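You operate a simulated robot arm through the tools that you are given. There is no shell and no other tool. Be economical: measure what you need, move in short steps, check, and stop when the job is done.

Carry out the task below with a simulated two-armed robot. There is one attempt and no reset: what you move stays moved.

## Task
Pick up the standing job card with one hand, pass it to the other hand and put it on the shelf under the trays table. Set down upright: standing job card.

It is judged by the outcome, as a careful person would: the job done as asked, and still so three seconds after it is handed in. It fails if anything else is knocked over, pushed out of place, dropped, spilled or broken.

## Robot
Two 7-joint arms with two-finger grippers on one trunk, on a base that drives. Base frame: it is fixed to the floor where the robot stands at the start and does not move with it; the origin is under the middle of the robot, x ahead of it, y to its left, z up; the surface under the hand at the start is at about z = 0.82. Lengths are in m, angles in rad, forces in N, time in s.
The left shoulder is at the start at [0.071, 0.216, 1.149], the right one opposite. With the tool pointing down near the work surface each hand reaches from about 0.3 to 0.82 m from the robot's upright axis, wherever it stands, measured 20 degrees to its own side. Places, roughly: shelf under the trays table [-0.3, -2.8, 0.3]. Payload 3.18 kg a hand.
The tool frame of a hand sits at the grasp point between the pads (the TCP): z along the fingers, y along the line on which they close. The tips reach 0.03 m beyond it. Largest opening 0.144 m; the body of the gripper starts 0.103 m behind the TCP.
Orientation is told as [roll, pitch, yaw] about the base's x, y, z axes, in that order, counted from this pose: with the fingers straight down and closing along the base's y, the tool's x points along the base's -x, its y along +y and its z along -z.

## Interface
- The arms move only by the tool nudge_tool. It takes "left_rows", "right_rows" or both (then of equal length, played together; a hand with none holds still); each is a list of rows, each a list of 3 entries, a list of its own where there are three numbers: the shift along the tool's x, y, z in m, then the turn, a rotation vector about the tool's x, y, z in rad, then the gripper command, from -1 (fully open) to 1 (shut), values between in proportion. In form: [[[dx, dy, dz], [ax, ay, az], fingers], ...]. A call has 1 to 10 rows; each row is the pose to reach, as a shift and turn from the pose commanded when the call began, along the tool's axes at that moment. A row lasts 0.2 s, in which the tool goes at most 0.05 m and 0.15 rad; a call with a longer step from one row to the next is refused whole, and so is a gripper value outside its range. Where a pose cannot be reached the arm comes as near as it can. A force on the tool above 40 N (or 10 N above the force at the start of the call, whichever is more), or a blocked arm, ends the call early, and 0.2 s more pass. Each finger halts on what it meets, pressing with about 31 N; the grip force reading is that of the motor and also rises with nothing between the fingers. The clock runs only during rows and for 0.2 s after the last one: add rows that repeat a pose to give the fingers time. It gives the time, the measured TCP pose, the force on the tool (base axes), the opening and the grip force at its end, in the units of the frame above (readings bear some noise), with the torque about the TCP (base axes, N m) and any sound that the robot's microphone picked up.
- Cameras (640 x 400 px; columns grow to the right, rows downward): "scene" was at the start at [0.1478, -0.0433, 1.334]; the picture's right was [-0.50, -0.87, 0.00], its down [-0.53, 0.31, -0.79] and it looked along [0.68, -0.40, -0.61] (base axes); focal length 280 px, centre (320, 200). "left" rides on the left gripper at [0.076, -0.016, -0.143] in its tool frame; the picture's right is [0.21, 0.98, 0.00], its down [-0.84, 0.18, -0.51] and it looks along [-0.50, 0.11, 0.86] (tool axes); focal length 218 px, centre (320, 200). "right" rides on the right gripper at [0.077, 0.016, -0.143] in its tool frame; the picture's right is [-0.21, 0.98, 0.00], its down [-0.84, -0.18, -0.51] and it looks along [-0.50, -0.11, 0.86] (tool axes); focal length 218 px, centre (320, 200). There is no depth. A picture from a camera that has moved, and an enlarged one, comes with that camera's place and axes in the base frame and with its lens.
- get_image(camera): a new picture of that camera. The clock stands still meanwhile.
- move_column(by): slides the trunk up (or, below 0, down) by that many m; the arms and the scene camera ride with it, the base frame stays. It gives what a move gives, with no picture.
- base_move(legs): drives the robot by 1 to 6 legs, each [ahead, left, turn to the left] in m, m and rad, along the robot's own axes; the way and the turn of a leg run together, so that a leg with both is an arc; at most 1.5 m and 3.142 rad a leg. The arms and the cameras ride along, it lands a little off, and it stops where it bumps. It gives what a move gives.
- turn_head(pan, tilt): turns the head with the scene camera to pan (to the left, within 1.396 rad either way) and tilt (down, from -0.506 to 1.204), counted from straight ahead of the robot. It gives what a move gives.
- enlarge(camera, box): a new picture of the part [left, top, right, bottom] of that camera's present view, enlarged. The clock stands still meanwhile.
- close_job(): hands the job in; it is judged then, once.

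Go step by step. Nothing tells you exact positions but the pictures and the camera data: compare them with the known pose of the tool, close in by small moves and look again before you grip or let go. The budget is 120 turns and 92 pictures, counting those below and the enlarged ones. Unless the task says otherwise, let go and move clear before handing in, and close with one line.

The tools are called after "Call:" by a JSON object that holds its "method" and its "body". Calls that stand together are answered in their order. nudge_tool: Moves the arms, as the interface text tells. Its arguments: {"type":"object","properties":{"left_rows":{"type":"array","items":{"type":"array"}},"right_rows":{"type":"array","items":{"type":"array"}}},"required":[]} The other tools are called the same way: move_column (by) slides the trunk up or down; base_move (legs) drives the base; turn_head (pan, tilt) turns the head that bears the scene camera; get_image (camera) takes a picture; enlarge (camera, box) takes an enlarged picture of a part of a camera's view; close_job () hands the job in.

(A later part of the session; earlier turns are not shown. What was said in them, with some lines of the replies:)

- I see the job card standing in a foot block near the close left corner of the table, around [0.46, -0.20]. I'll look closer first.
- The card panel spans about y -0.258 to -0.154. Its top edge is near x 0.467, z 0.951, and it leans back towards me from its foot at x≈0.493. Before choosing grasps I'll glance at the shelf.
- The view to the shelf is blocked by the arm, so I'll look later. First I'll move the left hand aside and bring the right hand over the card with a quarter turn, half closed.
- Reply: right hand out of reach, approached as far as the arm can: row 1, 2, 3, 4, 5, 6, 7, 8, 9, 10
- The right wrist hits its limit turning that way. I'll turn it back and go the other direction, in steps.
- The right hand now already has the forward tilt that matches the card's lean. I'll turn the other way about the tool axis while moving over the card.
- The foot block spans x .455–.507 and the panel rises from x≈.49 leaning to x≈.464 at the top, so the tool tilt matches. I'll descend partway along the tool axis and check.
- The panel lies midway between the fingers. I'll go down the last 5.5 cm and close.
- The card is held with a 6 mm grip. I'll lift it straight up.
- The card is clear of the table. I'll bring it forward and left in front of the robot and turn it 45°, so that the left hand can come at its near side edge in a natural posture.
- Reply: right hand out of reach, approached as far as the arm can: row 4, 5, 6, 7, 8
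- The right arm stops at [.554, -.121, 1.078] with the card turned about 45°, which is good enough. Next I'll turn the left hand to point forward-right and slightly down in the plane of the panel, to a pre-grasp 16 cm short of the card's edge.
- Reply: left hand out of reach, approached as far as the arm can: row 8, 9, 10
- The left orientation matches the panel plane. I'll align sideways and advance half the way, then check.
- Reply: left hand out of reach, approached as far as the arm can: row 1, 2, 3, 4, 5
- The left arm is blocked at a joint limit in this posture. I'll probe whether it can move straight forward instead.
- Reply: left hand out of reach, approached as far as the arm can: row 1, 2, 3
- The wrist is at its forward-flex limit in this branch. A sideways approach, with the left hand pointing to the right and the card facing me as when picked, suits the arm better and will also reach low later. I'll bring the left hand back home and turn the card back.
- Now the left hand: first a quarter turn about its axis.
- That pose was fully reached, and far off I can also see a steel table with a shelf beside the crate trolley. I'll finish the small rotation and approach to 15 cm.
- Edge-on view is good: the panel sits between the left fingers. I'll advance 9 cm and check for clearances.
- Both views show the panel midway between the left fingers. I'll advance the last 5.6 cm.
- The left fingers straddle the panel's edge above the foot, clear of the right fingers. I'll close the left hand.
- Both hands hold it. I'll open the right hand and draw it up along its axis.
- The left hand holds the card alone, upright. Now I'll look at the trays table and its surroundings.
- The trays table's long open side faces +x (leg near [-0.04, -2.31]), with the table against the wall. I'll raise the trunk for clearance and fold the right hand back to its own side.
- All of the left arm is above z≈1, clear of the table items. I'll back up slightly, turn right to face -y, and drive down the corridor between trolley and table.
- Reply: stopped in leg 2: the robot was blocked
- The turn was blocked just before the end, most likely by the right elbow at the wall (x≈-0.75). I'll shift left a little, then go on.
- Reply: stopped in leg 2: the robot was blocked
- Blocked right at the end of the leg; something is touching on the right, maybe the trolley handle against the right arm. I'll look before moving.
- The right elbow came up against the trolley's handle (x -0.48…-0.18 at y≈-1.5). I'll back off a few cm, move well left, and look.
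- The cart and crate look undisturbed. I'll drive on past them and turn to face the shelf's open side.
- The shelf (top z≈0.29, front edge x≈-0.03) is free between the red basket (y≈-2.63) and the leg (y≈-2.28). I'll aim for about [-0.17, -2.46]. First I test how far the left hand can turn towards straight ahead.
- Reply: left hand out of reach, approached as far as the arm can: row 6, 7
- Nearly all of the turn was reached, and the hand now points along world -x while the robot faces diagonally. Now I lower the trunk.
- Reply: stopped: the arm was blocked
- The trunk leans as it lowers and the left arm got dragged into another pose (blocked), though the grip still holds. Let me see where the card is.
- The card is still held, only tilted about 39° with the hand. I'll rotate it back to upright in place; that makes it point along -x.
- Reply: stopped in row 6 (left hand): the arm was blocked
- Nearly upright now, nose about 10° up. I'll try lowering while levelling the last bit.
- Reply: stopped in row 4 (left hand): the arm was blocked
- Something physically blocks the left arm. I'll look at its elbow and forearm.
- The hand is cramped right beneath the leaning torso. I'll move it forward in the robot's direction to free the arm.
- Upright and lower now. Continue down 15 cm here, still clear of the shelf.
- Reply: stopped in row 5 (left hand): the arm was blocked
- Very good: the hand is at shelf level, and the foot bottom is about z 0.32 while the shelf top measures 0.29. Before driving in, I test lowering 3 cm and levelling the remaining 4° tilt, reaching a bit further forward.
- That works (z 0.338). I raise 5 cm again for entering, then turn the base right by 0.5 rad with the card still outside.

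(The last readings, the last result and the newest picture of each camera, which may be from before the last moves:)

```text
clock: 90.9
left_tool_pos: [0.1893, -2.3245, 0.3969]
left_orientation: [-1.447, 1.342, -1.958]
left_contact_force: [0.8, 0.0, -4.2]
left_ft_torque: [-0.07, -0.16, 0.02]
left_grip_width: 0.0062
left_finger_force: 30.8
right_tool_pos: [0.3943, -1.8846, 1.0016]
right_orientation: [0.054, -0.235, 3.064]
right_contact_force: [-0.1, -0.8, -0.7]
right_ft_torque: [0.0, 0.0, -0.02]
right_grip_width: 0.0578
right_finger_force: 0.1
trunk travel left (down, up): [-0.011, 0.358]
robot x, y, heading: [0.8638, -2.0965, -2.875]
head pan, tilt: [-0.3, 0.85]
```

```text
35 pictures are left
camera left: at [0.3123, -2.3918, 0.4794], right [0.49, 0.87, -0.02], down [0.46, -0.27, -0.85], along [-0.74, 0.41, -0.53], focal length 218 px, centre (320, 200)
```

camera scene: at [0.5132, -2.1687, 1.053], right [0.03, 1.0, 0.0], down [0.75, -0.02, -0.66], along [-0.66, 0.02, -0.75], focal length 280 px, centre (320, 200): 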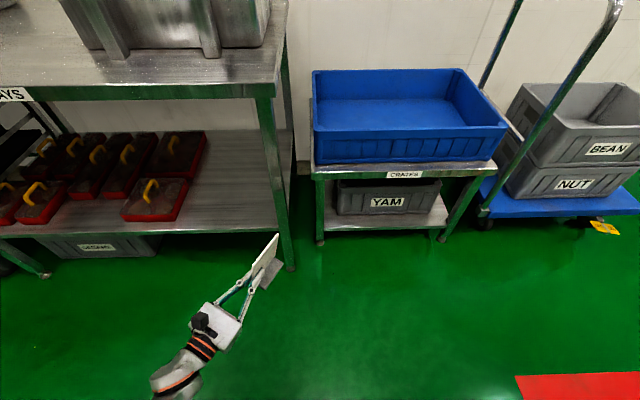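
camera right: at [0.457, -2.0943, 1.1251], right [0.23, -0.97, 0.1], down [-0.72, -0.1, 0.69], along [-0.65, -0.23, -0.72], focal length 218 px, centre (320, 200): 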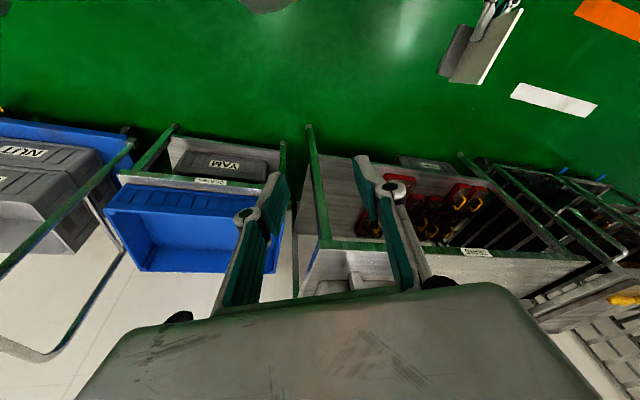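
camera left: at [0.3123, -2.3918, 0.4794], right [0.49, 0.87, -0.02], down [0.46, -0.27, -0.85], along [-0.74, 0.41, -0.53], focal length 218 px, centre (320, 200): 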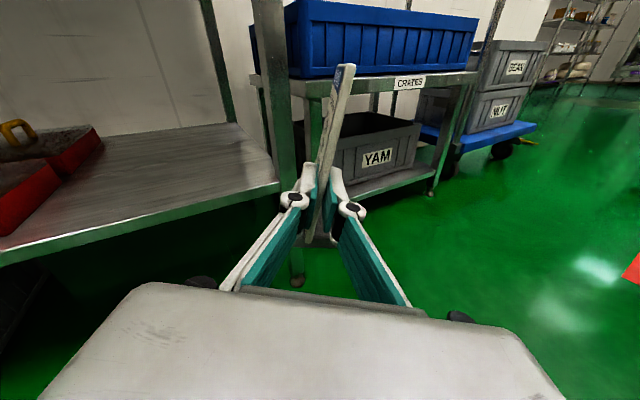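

I'll raise the right hand to keep its elbow clear of the crate cart, then first shift the base sideways so the card lines up with the free part of the shelf (still outside).

Call:
{"method": "nudge_tool", "body": {"right_rows": [[[0, 0, -0.04], [0, 0, 0], 0.2], [[0, 0, -0.08], [0, 0, 0], 0.2], [[0, 0, -0.12], [0, 0, 0], 0.2], [[0, 0, -0.16], [0, 0, 0], 0.2], [[0, 0, -0.2], [0, 0, 0], 0.2]]}}

Call:
{"method": "base_move", "body": {"legs": [[0.0303, 0.111, 0]]}}

Call:
{"method": "turn_head", "body": {"pan": -0.9, "tilt": 0.9}}

Call:
{"method": "get_image", "body": {"camera": "scene"}}

Call:
{"method": "get_image", "body": {"camera": "left"}}

```text
clock: 92.1
left_tool_pos: [0.1885, -2.3239, 0.3962]
left_orientation: [-1.441, 1.341, -1.952]
left_contact_force: [0.0, 0.3, -3.7]
left_ft_torque: [-0.04, -0.14, 0.02]
left_grip_width: 0.006
left_finger_force: 30.7
right_tool_pos: [0.4454, -1.9077, 1.155]
right_orientation: [0.054, -0.233, 3.066]
right_contact_force: [-0.9, -0.6, -0.4]
right_ft_torque: [-0.1, -0.05, 0.0]
right_grip_width: 0.0575
right_finger_force: 0.0
right hand out of reach, approached as far as the arm can: row 4, 5
trunk travel left (down, up): [-0.011, 0.358]
robot x, y, heading: [0.8646, -2.0959, -2.874]
head pan, tilt: [-0.3, 0.85]
```

```text
clock: 93.7
left_tool_pos: [0.19, -2.4421, 0.3975]
left_orientation: [-1.445, 1.343, -1.953]
left_contact_force: [-0.8, 0.4, -3.2]
left_ft_torque: [-0.07, -0.14, 0.01]
left_grip_width: 0.006
left_finger_force: 30.6
right_tool_pos: [0.4469, -2.0244, 1.1545]
right_orientation: [0.055, -0.235, 3.069]
right_contact_force: [-1.2, -0.7, -0.2]
right_ft_torque: [0.01, 0.0, -0.01]
right_grip_width: 0.0577
right_finger_force: 0.1
trunk travel left (down, up): [-0.011, 0.358]
robot x, y, heading: [0.8638, -2.2087, -2.868]
head pan, tilt: [-0.3, 0.85]
```

```text
clock: 94.7
left_tool_pos: [0.1901, -2.4407, 0.3976]
left_orientation: [-1.446, 1.344, -1.953]
left_contact_force: [0.3, -0.4, -3.7]
left_ft_torque: [-0.07, -0.13, 0.01]
left_grip_width: 0.006
left_finger_force: 30.8
right_tool_pos: [0.4467, -2.024, 1.1546]
right_orientation: [0.054, -0.236, 3.069]
right_contact_force: [0.1, -1.1, -0.7]
right_ft_torque: [0.01, 0.01, 0.03]
right_grip_width: 0.0578
right_finger_force: 0.1
trunk travel left (down, up): [-0.011, 0.358]
robot x, y, heading: [0.8648, -2.208, -2.87]
head pan, tilt: [-0.901, 0.901]
```

```text
34 pictures are left
camera scene: at [0.5311, -2.2422, 1.0491], right [0.59, 0.81, 0.0], down [0.64, -0.46, -0.62], along [-0.5, 0.36, -0.78], focal length 280 px, centre (320, 200)
```

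scene: 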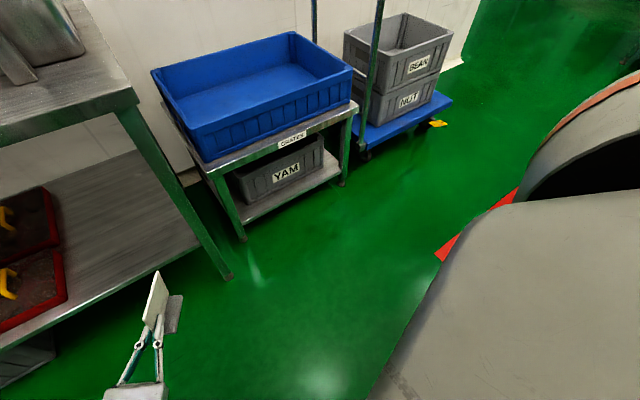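

```text
33 pictures are left
camera left: at [0.3144, -2.5085, 0.4793], right [0.48, 0.88, -0.02], down [0.46, -0.27, -0.85], along [-0.75, 0.4, -0.53], focal length 218 px, centre (320, 200)
```

left: 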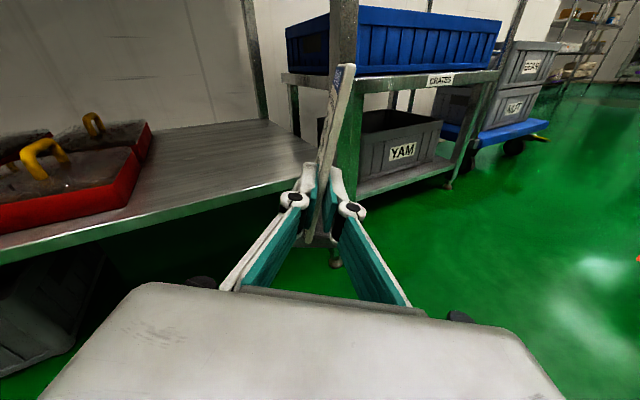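

Lined up. I'll drive straight in towards -x by 20 cm and check.

Call:
{"method": "base_move", "body": {"legs": [[0.1927, -0.0536, 0]]}}

Call:
{"method": "turn_head", "body": {"pan": -0.1, "tilt": 1.0}}

Call:
{"method": "get_image", "body": {"camera": "scene"}}

Call:
{"method": "get_image", "body": {"camera": "left"}}

```text
clock: 96.3
left_tool_pos: [-0.008, -2.4459, 0.3967]
left_orientation: [-1.442, 1.343, -1.945]
left_contact_force: [0.4, 0.2, -3.1]
left_ft_torque: [-0.09, -0.17, 0.0]
left_grip_width: 0.0061
left_finger_force: 30.5
right_tool_pos: [0.2452, -2.0259, 1.1538]
right_orientation: [0.053, -0.234, 3.074]
right_contact_force: [-0.2, 0.6, -0.7]
right_ft_torque: [-0.02, -0.02, -0.03]
right_grip_width: 0.0577
right_finger_force: 0.0
trunk travel left (down, up): [-0.011, 0.358]
robot x, y, heading: [0.6625, -2.2086, -2.859]
head pan, tilt: [-0.901, 0.901]
```

```text
clock: 97.5
left_tool_pos: [-0.0084, -2.4453, 0.3969]
left_orientation: [-1.442, 1.343, -1.947]
left_contact_force: [-1.0, -0.3, -3.1]
left_ft_torque: [-0.04, -0.16, 0.02]
left_grip_width: 0.0056
left_finger_force: 31.4
right_tool_pos: [0.246, -2.027, 1.1552]
right_orientation: [0.053, -0.235, 3.074]
right_contact_force: [-0.5, -0.2, 0.5]
right_ft_torque: [0.02, 0.01, 0.03]
right_grip_width: 0.0576
right_finger_force: 0.1
trunk travel left (down, up): [-0.011, 0.358]
robot x, y, heading: [0.6646, -2.2109, -2.862]
head pan, tilt: [-0.099, 1.0]
```

```text
32 pictures are left
camera scene: at [0.3243, -2.3013, 1.0419], right [-0.18, 0.98, 0.0], down [0.83, 0.15, -0.54], along [-0.53, -0.1, -0.84], focal length 280 px, centre (320, 200)
```

scene: 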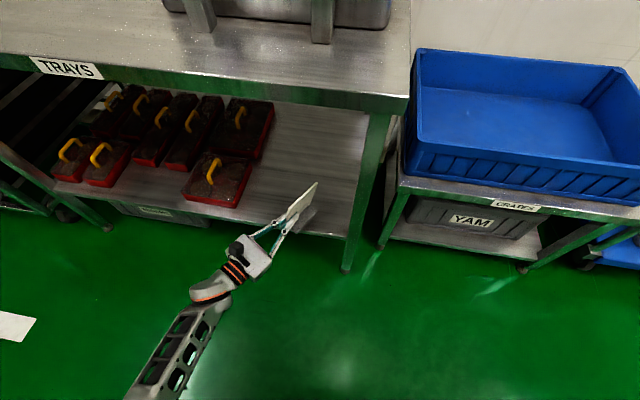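

```text
31 pictures are left
camera left: at [0.1161, -2.5123, 0.4791], right [0.48, 0.88, -0.02], down [0.46, -0.27, -0.85], along [-0.75, 0.4, -0.53], focal length 218 px, centre (320, 200)
```

left: 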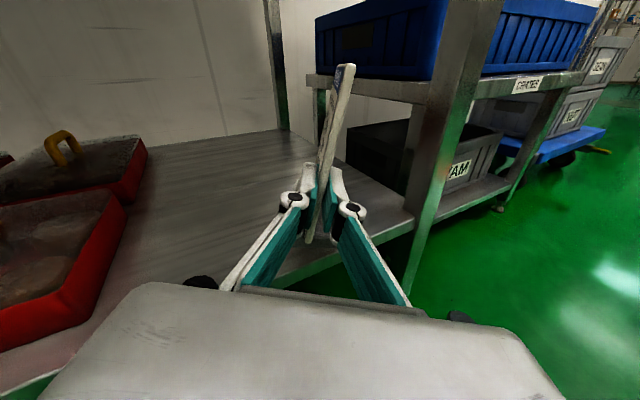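

Call:
{"method": "base_move", "body": {"legs": [[0.1057, -0.0304, 0]]}}

Call:
{"method": "get_image", "body": {"camera": "scene"}}

Call:
{"method": "get_image", "body": {"camera": "left"}}

```text
clock: 98.7
left_tool_pos: [-0.1188, -2.4463, 0.3969]
left_orientation: [-1.44, 1.344, -1.943]
left_contact_force: [0.1, -0.3, -4.3]
left_ft_torque: [-0.08, -0.07, -0.03]
left_grip_width: 0.006
left_finger_force: 31.4
right_tool_pos: [0.1337, -2.0262, 1.1542]
right_orientation: [0.053, -0.236, 3.073]
right_contact_force: [-0.8, -0.6, -0.2]
right_ft_torque: [-0.01, -0.01, -0.01]
right_grip_width: 0.0576
right_finger_force: 0.1
trunk travel left (down, up): [-0.011, 0.358]
robot x, y, heading: [0.5531, -2.2155, -2.864]
head pan, tilt: [-0.099, 1.0]
```

```text
30 pictures are left
camera scene: at [0.213, -2.3017, 1.0417], right [-0.18, 0.98, 0.0], down [0.83, 0.15, -0.54], along [-0.53, -0.1, -0.84], focal length 280 px, centre (320, 200)
```

scene: 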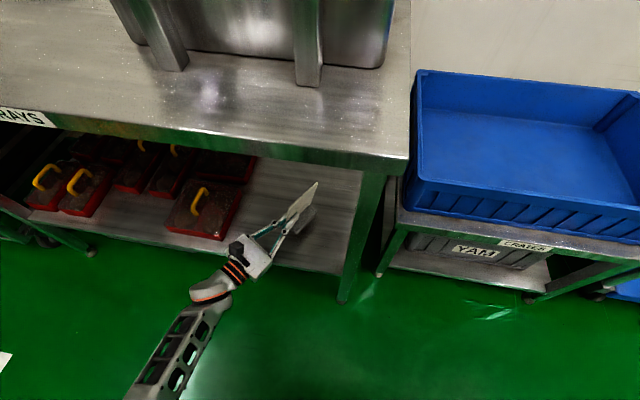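

```text
29 pictures are left
camera left: at [0.0051, -2.5125, 0.4787], right [0.48, 0.88, -0.01], down [0.46, -0.27, -0.85], along [-0.75, 0.4, -0.53], focal length 218 px, centre (320, 200)
```

left: 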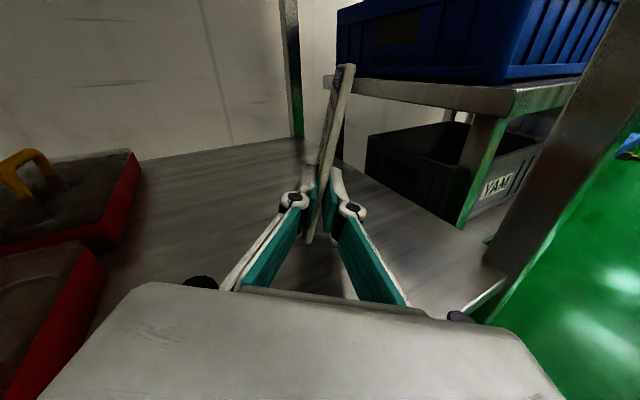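

The card hangs over the free shelf area. I'll lower gently, 3 cm first.

Call:
{"method": "nudge_tool", "body": {"left_rows": [[[-0.0097, 0.0023, 0.0003], [0, 0, 0], 1], [[-0.0195, 0.0045, 0.0006], [0, 0, 0], 1], [[-0.0292, 0.0068, 0.0009], [0, 0, 0], 1], [[-0.0292, 0.0068, 0.0009], [0, 0, 0], 1]]}}

Call:
{"method": "enlarge", "body": {"camera": "scene", "box": [200, 150, 400, 310]}}

Call:
{"method": "enlarge", "body": {"camera": "left", "box": [220, 40, 440, 300]}}

```text
clock: 99.7
left_tool_pos: [-0.11, -2.4579, 0.3601]
left_orientation: [-1.39, 1.335, -1.894]
left_contact_force: [0.0, -0.1, -2.9]
left_ft_torque: [-0.08, -0.15, 0.03]
left_grip_width: 0.006
left_finger_force: 31.6
right_tool_pos: [0.1411, -2.0324, 1.1585]
right_orientation: [0.048, -0.243, 3.076]
right_contact_force: [0.0, -0.2, 0.1]
right_ft_torque: [0.01, 0.01, 0.01]
right_grip_width: 0.0574
right_finger_force: 0.0
trunk travel left (down, up): [-0.011, 0.358]
robot x, y, heading: [0.5549, -2.2117, -2.865]
head pan, tilt: [-0.099, 1.0]
```

```text
2.50 times, centred on (300, 230) of scene
camera zoom: at [0.2193, -2.3067, 1.0432], right [-0.18, 0.98, 0.01], down [0.82, 0.15, -0.54], along [-0.54, -0.09, -0.84], focal length 701 px, centre (370, 125)
```

zoom: 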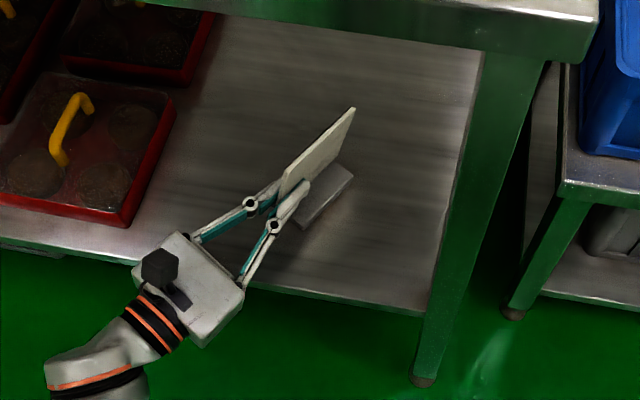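

```text
1.54 times, centred on (330, 170) of left
camera zoom: at [0.0134, -2.5228, 0.4441], right [0.48, 0.88, -0.02], down [0.47, -0.27, -0.84], along [-0.74, 0.39, -0.54], focal length 336 px, centre (305, 246)
```

zoom: 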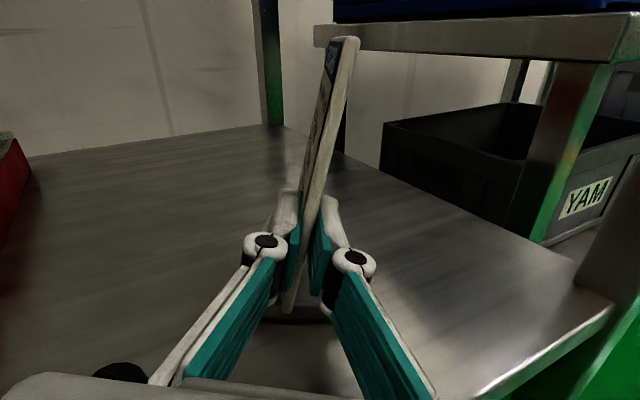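

Foot is about 1 cm above the shelf. Creep down 8 mm at a time watching the force.

Call:
{"method": "nudge_tool", "body": {"left_rows": [[[-0.0039, 0.0009, 0], [0, 0, 0], 1], [[-0.0078, 0.0018, 0.0002], [0, 0, 0], 1], [[-0.0078, 0.0018, 0.0002], [0, 0, 0], 1]]}}

```text
clock: 100.5
left_tool_pos: [-0.1167, -2.4619, 0.3597]
left_orientation: [-1.444, 1.331, -1.942]
left_contact_force: [3.9, -2.8, 10.2]
left_ft_torque: [0.69, 0.54, -0.07]
left_grip_width: 0.0062
left_finger_force: 31.5
right_tool_pos: [0.1409, -2.0328, 1.1587]
right_orientation: [0.049, -0.243, 3.076]
right_contact_force: [-0.4, 0.1, -0.4]
right_ft_torque: [-0.02, 0.01, 0.03]
right_grip_width: 0.0578
right_finger_force: 0.0
trunk travel left (down, up): [-0.011, 0.358]
robot x, y, heading: [0.5507, -2.2124, -2.861]
head pan, tilt: [-0.099, 1.0]
```

Contact at about 14 N upward, with orientation within half a degree of level. I'll relieve most of the preload, then open the fingers slowly.

Call:
{"method": "nudge_tool", "body": {"left_rows": [[[0.003, -0.0007, 0], [0, 0, 0], 1], [[0.003, -0.0007, 0], [0, 0, 0], 1]]}}

```text
clock: 101.0
left_tool_pos: [-0.121, -2.4604, 0.3594]
left_orientation: [-1.427, 1.326, -1.923]
left_contact_force: [0.2, 0.1, -3.8]
left_ft_torque: [-0.09, -0.16, 0.03]
left_grip_width: 0.006
left_finger_force: 30.8
right_tool_pos: [0.1368, -2.0325, 1.1571]
right_orientation: [0.048, -0.239, 3.075]
right_contact_force: [0.6, -0.2, 0.5]
right_ft_torque: [0.01, 0.03, -0.01]
right_grip_width: 0.0575
right_finger_force: 0.0
trunk travel left (down, up): [-0.011, 0.358]
robot x, y, heading: [0.555, -2.2117, -2.865]
head pan, tilt: [-0.099, 1.0]
```

Call:
{"method": "nudge_tool", "body": {"left_rows": [[[0, 0, 0], [0, 0.006, -0.0135], 1], [[-0.002, 0.0005, 0], [0, 0.006, -0.0135], 1], [[-0.002, 0.0005, 0], [0, 0.006, -0.0135], 1]]}}

```text
clock: 101.8
left_tool_pos: [-0.1169, -2.4595, 0.3579]
left_orientation: [-1.445, 1.343, -1.944]
left_contact_force: [1.0, -0.5, 1.4]
left_ft_torque: [0.25, 0.12, -0.05]
left_grip_width: 0.006
left_finger_force: 31.2
right_tool_pos: [0.1386, -2.0325, 1.1574]
right_orientation: [0.047, -0.241, 3.075]
right_contact_force: [0.5, 0.8, 0.3]
right_ft_torque: [0.01, 0.02, -0.01]
right_grip_width: 0.0574
right_finger_force: 0.0
trunk travel left (down, up): [-0.011, 0.358]
robot x, y, heading: [0.5513, -2.2132, -2.862]
head pan, tilt: [-0.099, 1.0]
```

Light contact (about 5 N) and level. Now I open.

Call:
{"method": "nudge_tool", "body": {"left_rows": [[[0, 0, 0], [0, 0, 0], 0.9], [[0, 0, 0], [0, 0, 0], 0.8], [[0, 0, 0], [0, 0, 0], 0.6], [[0, 0, 0], [0, 0, 0], 0.4], [[0, 0, 0], [0, 0, 0], 0.4]]}}

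Call:
{"method": "enlarge", "body": {"camera": "left", "box": [220, 40, 440, 300]}}

Call:
{"method": "enlarge", "body": {"camera": "scene", "box": [200, 150, 400, 310]}}

```text
clock: 103.0
left_tool_pos: [-0.1173, -2.46, 0.3568]
left_orientation: [-1.431, 1.342, -1.933]
left_contact_force: [-0.4, -1.1, 0.3]
left_ft_torque: [0.01, -0.02, 0.03]
left_grip_width: 0.0433
left_finger_force: 0.0
right_tool_pos: [0.138, -2.0329, 1.1563]
right_orientation: [0.047, -0.239, 3.075]
right_contact_force: [0.2, 0.1, 0.3]
right_ft_torque: [0.02, 0.03, -0.01]
right_grip_width: 0.0575
right_finger_force: 0.0
trunk travel left (down, up): [-0.011, 0.358]
robot x, y, heading: [0.5549, -2.2099, -2.867]
head pan, tilt: [-0.099, 1.0]
```

```text
1.54 times, centred on (330, 170) of left
camera zoom: at [0.0071, -2.5262, 0.4392], right [0.48, 0.88, -0.01], down [0.46, -0.26, -0.85], along [-0.75, 0.4, -0.53], focal length 336 px, centre (305, 246)
```

zoom: 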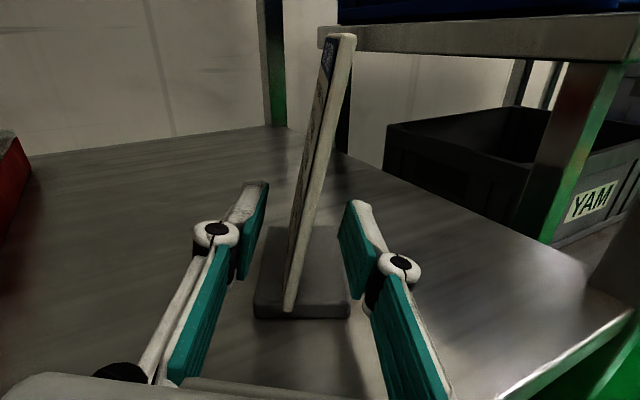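

```text
2.50 times, centred on (300, 230) of scene
camera zoom: at [0.2157, -2.3069, 1.0423], right [-0.18, 0.98, 0.01], down [0.83, 0.15, -0.54], along [-0.53, -0.09, -0.84], focal length 701 px, centre (370, 125)
```

zoom: 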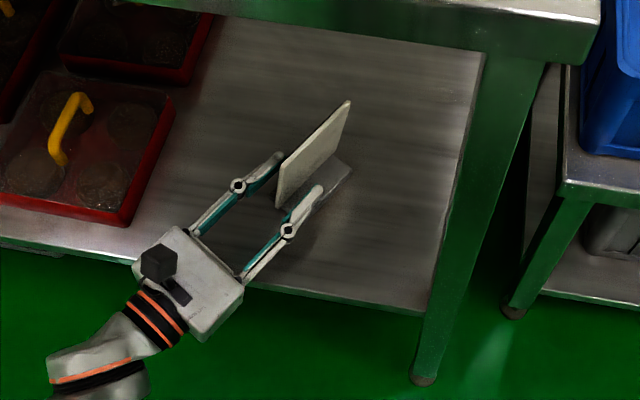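

The card stands flat on the shelf by itself. I'll open a bit more and withdraw straight back with the base along the hand's axis.

Call:
{"method": "nudge_tool", "body": {"left_rows": [[[0, 0, 0], [0, 0, 0], 0.2], [[0, 0, 0], [0, 0, 0], 0.1]]}}

Call:
{"method": "base_move", "body": {"legs": [[-0.09, 0.093, 0]]}}

Call:
{"method": "get_image", "body": {"camera": "left"}}

```text
clock: 103.7
left_tool_pos: [-0.116, -2.4594, 0.3565]
left_orientation: [-1.431, 1.346, -1.931]
left_contact_force: [0.2, 0.5, -0.1]
left_ft_torque: [0.01, -0.05, 0.01]
left_grip_width: 0.0647
left_finger_force: 0.1
right_tool_pos: [0.1376, -2.0328, 1.1565]
right_orientation: [0.048, -0.24, 3.076]
right_contact_force: [0.2, -0.7, -0.5]
right_ft_torque: [0.02, 0.0, 0.02]
right_grip_width: 0.0578
right_finger_force: 0.1
trunk travel left (down, up): [-0.011, 0.358]
robot x, y, heading: [0.5512, -2.2108, -2.868]
head pan, tilt: [-0.099, 1.0]
```

```text
clock: 105.1
left_tool_pos: [-0.0062, -2.523, 0.356]
left_orientation: [-1.431, 1.348, -1.929]
left_contact_force: [0.1, -0.2, 0.1]
left_ft_torque: [-0.01, -0.01, -0.03]
left_grip_width: 0.0649
left_finger_force: 0.0
right_tool_pos: [0.2482, -2.0971, 1.1567]
right_orientation: [0.046, -0.238, 3.075]
right_contact_force: [0.5, 0.6, 0.9]
right_ft_torque: [0.01, 0.02, -0.03]
right_grip_width: 0.0579
right_finger_force: 0.0
trunk travel left (down, up): [-0.011, 0.358]
robot x, y, heading: [0.6625, -2.2793, -2.862]
head pan, tilt: [-0.099, 1.0]
```

```text
24 pictures are left
camera left: at [0.1182, -2.5896, 0.438], right [0.48, 0.88, -0.01], down [0.47, -0.26, -0.85], along [-0.75, 0.4, -0.53], focal length 218 px, centre (320, 200)
```

left: 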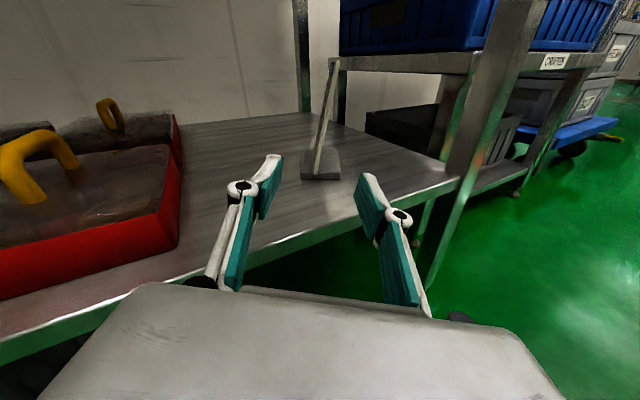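

The card stands upright alone on the shelf and the hand is free of it. I'll back straight out another 25 cm in +x and take a last look.

Call:
{"method": "base_move", "body": {"legs": [[-0.24, 0.069, 0]]}}

Call:
{"method": "turn_head", "body": {"pan": -0.2, "tilt": 0.7}}

Call:
{"method": "get_image", "body": {"camera": "scene"}}

Call:
{"method": "get_image", "body": {"camera": "left"}}

```text
clock: 106.9
left_tool_pos: [0.2406, -2.5234, 0.3551]
left_orientation: [-1.41, 1.341, -1.912]
left_contact_force: [-0.3, 0.9, 0.0]
left_ft_torque: [0.0, -0.01, 0.02]
left_grip_width: 0.0647
left_finger_force: 0.0
right_tool_pos: [0.4939, -2.0943, 1.1559]
right_orientation: [0.051, -0.237, 3.07]
right_contact_force: [-0.2, 0.1, 0.4]
right_ft_torque: [0.02, 0.02, 0.01]
right_grip_width: 0.0579
right_finger_force: 0.1
trunk travel left (down, up): [-0.011, 0.358]
robot x, y, heading: [0.9139, -2.2814, -2.863]
head pan, tilt: [-0.099, 1.0]
```

```text
clock: 107.7
left_tool_pos: [0.2402, -2.5251, 0.3551]
left_orientation: [-1.404, 1.337, -1.91]
left_contact_force: [-0.3, 0.0, -0.3]
left_ft_torque: [0.0, -0.04, -0.01]
left_grip_width: 0.0647
left_finger_force: 0.0
right_tool_pos: [0.4954, -2.092, 1.155]
right_orientation: [0.052, -0.237, 3.067]
right_contact_force: [1.1, -0.4, -0.5]
right_ft_torque: [0.0, 0.0, -0.02]
right_grip_width: 0.0574
right_finger_force: 0.1
trunk travel left (down, up): [-0.011, 0.358]
robot x, y, heading: [0.9098, -2.2765, -2.871]
head pan, tilt: [-0.201, 0.7]
```

```text
23 pictures are left
camera scene: at [0.5556, -2.3611, 1.0655], right [-0.07, 1.0, 0.0], down [0.64, 0.05, -0.76], along [-0.76, -0.05, -0.64], focal length 280 px, centre (320, 200)
```

scene: 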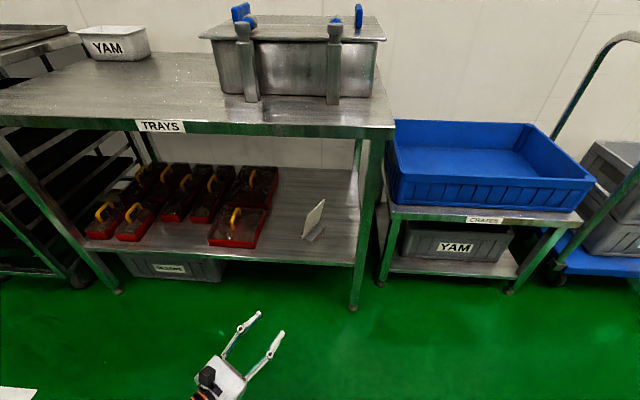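

```text
22 pictures are left
camera left: at [0.364, -2.5907, 0.4387], right [0.48, 0.88, -0.02], down [0.47, -0.27, -0.84], along [-0.74, 0.39, -0.54], focal length 218 px, centre (320, 200)
```

left: 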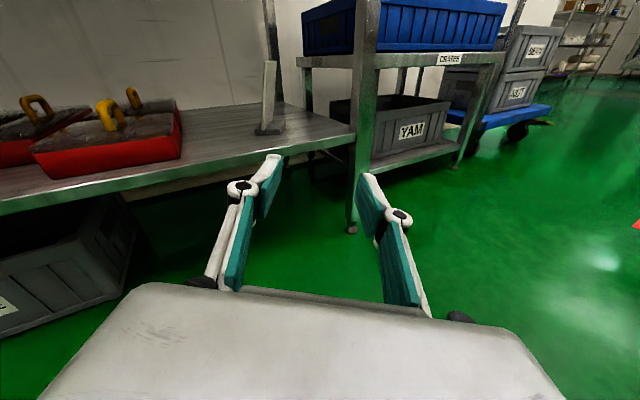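

The job card stands upright on the shelf under the trays table, nothing else there is disturbed, and both hands are clear. I hand the job in.

Call:
{"method": "close_job", "body": {}}

```text
The job is handed in.
```

The job card was picked up with the right hand, passed to the left, and set upright on the shelf under the trays table. On the way, the robot was stopped twice: near the end of the first turn, probably by the right elbow at the wall, and beside the trolley, probably by that elbow at its handle. In the pictures afterwards, nothing looked moved or knocked over.
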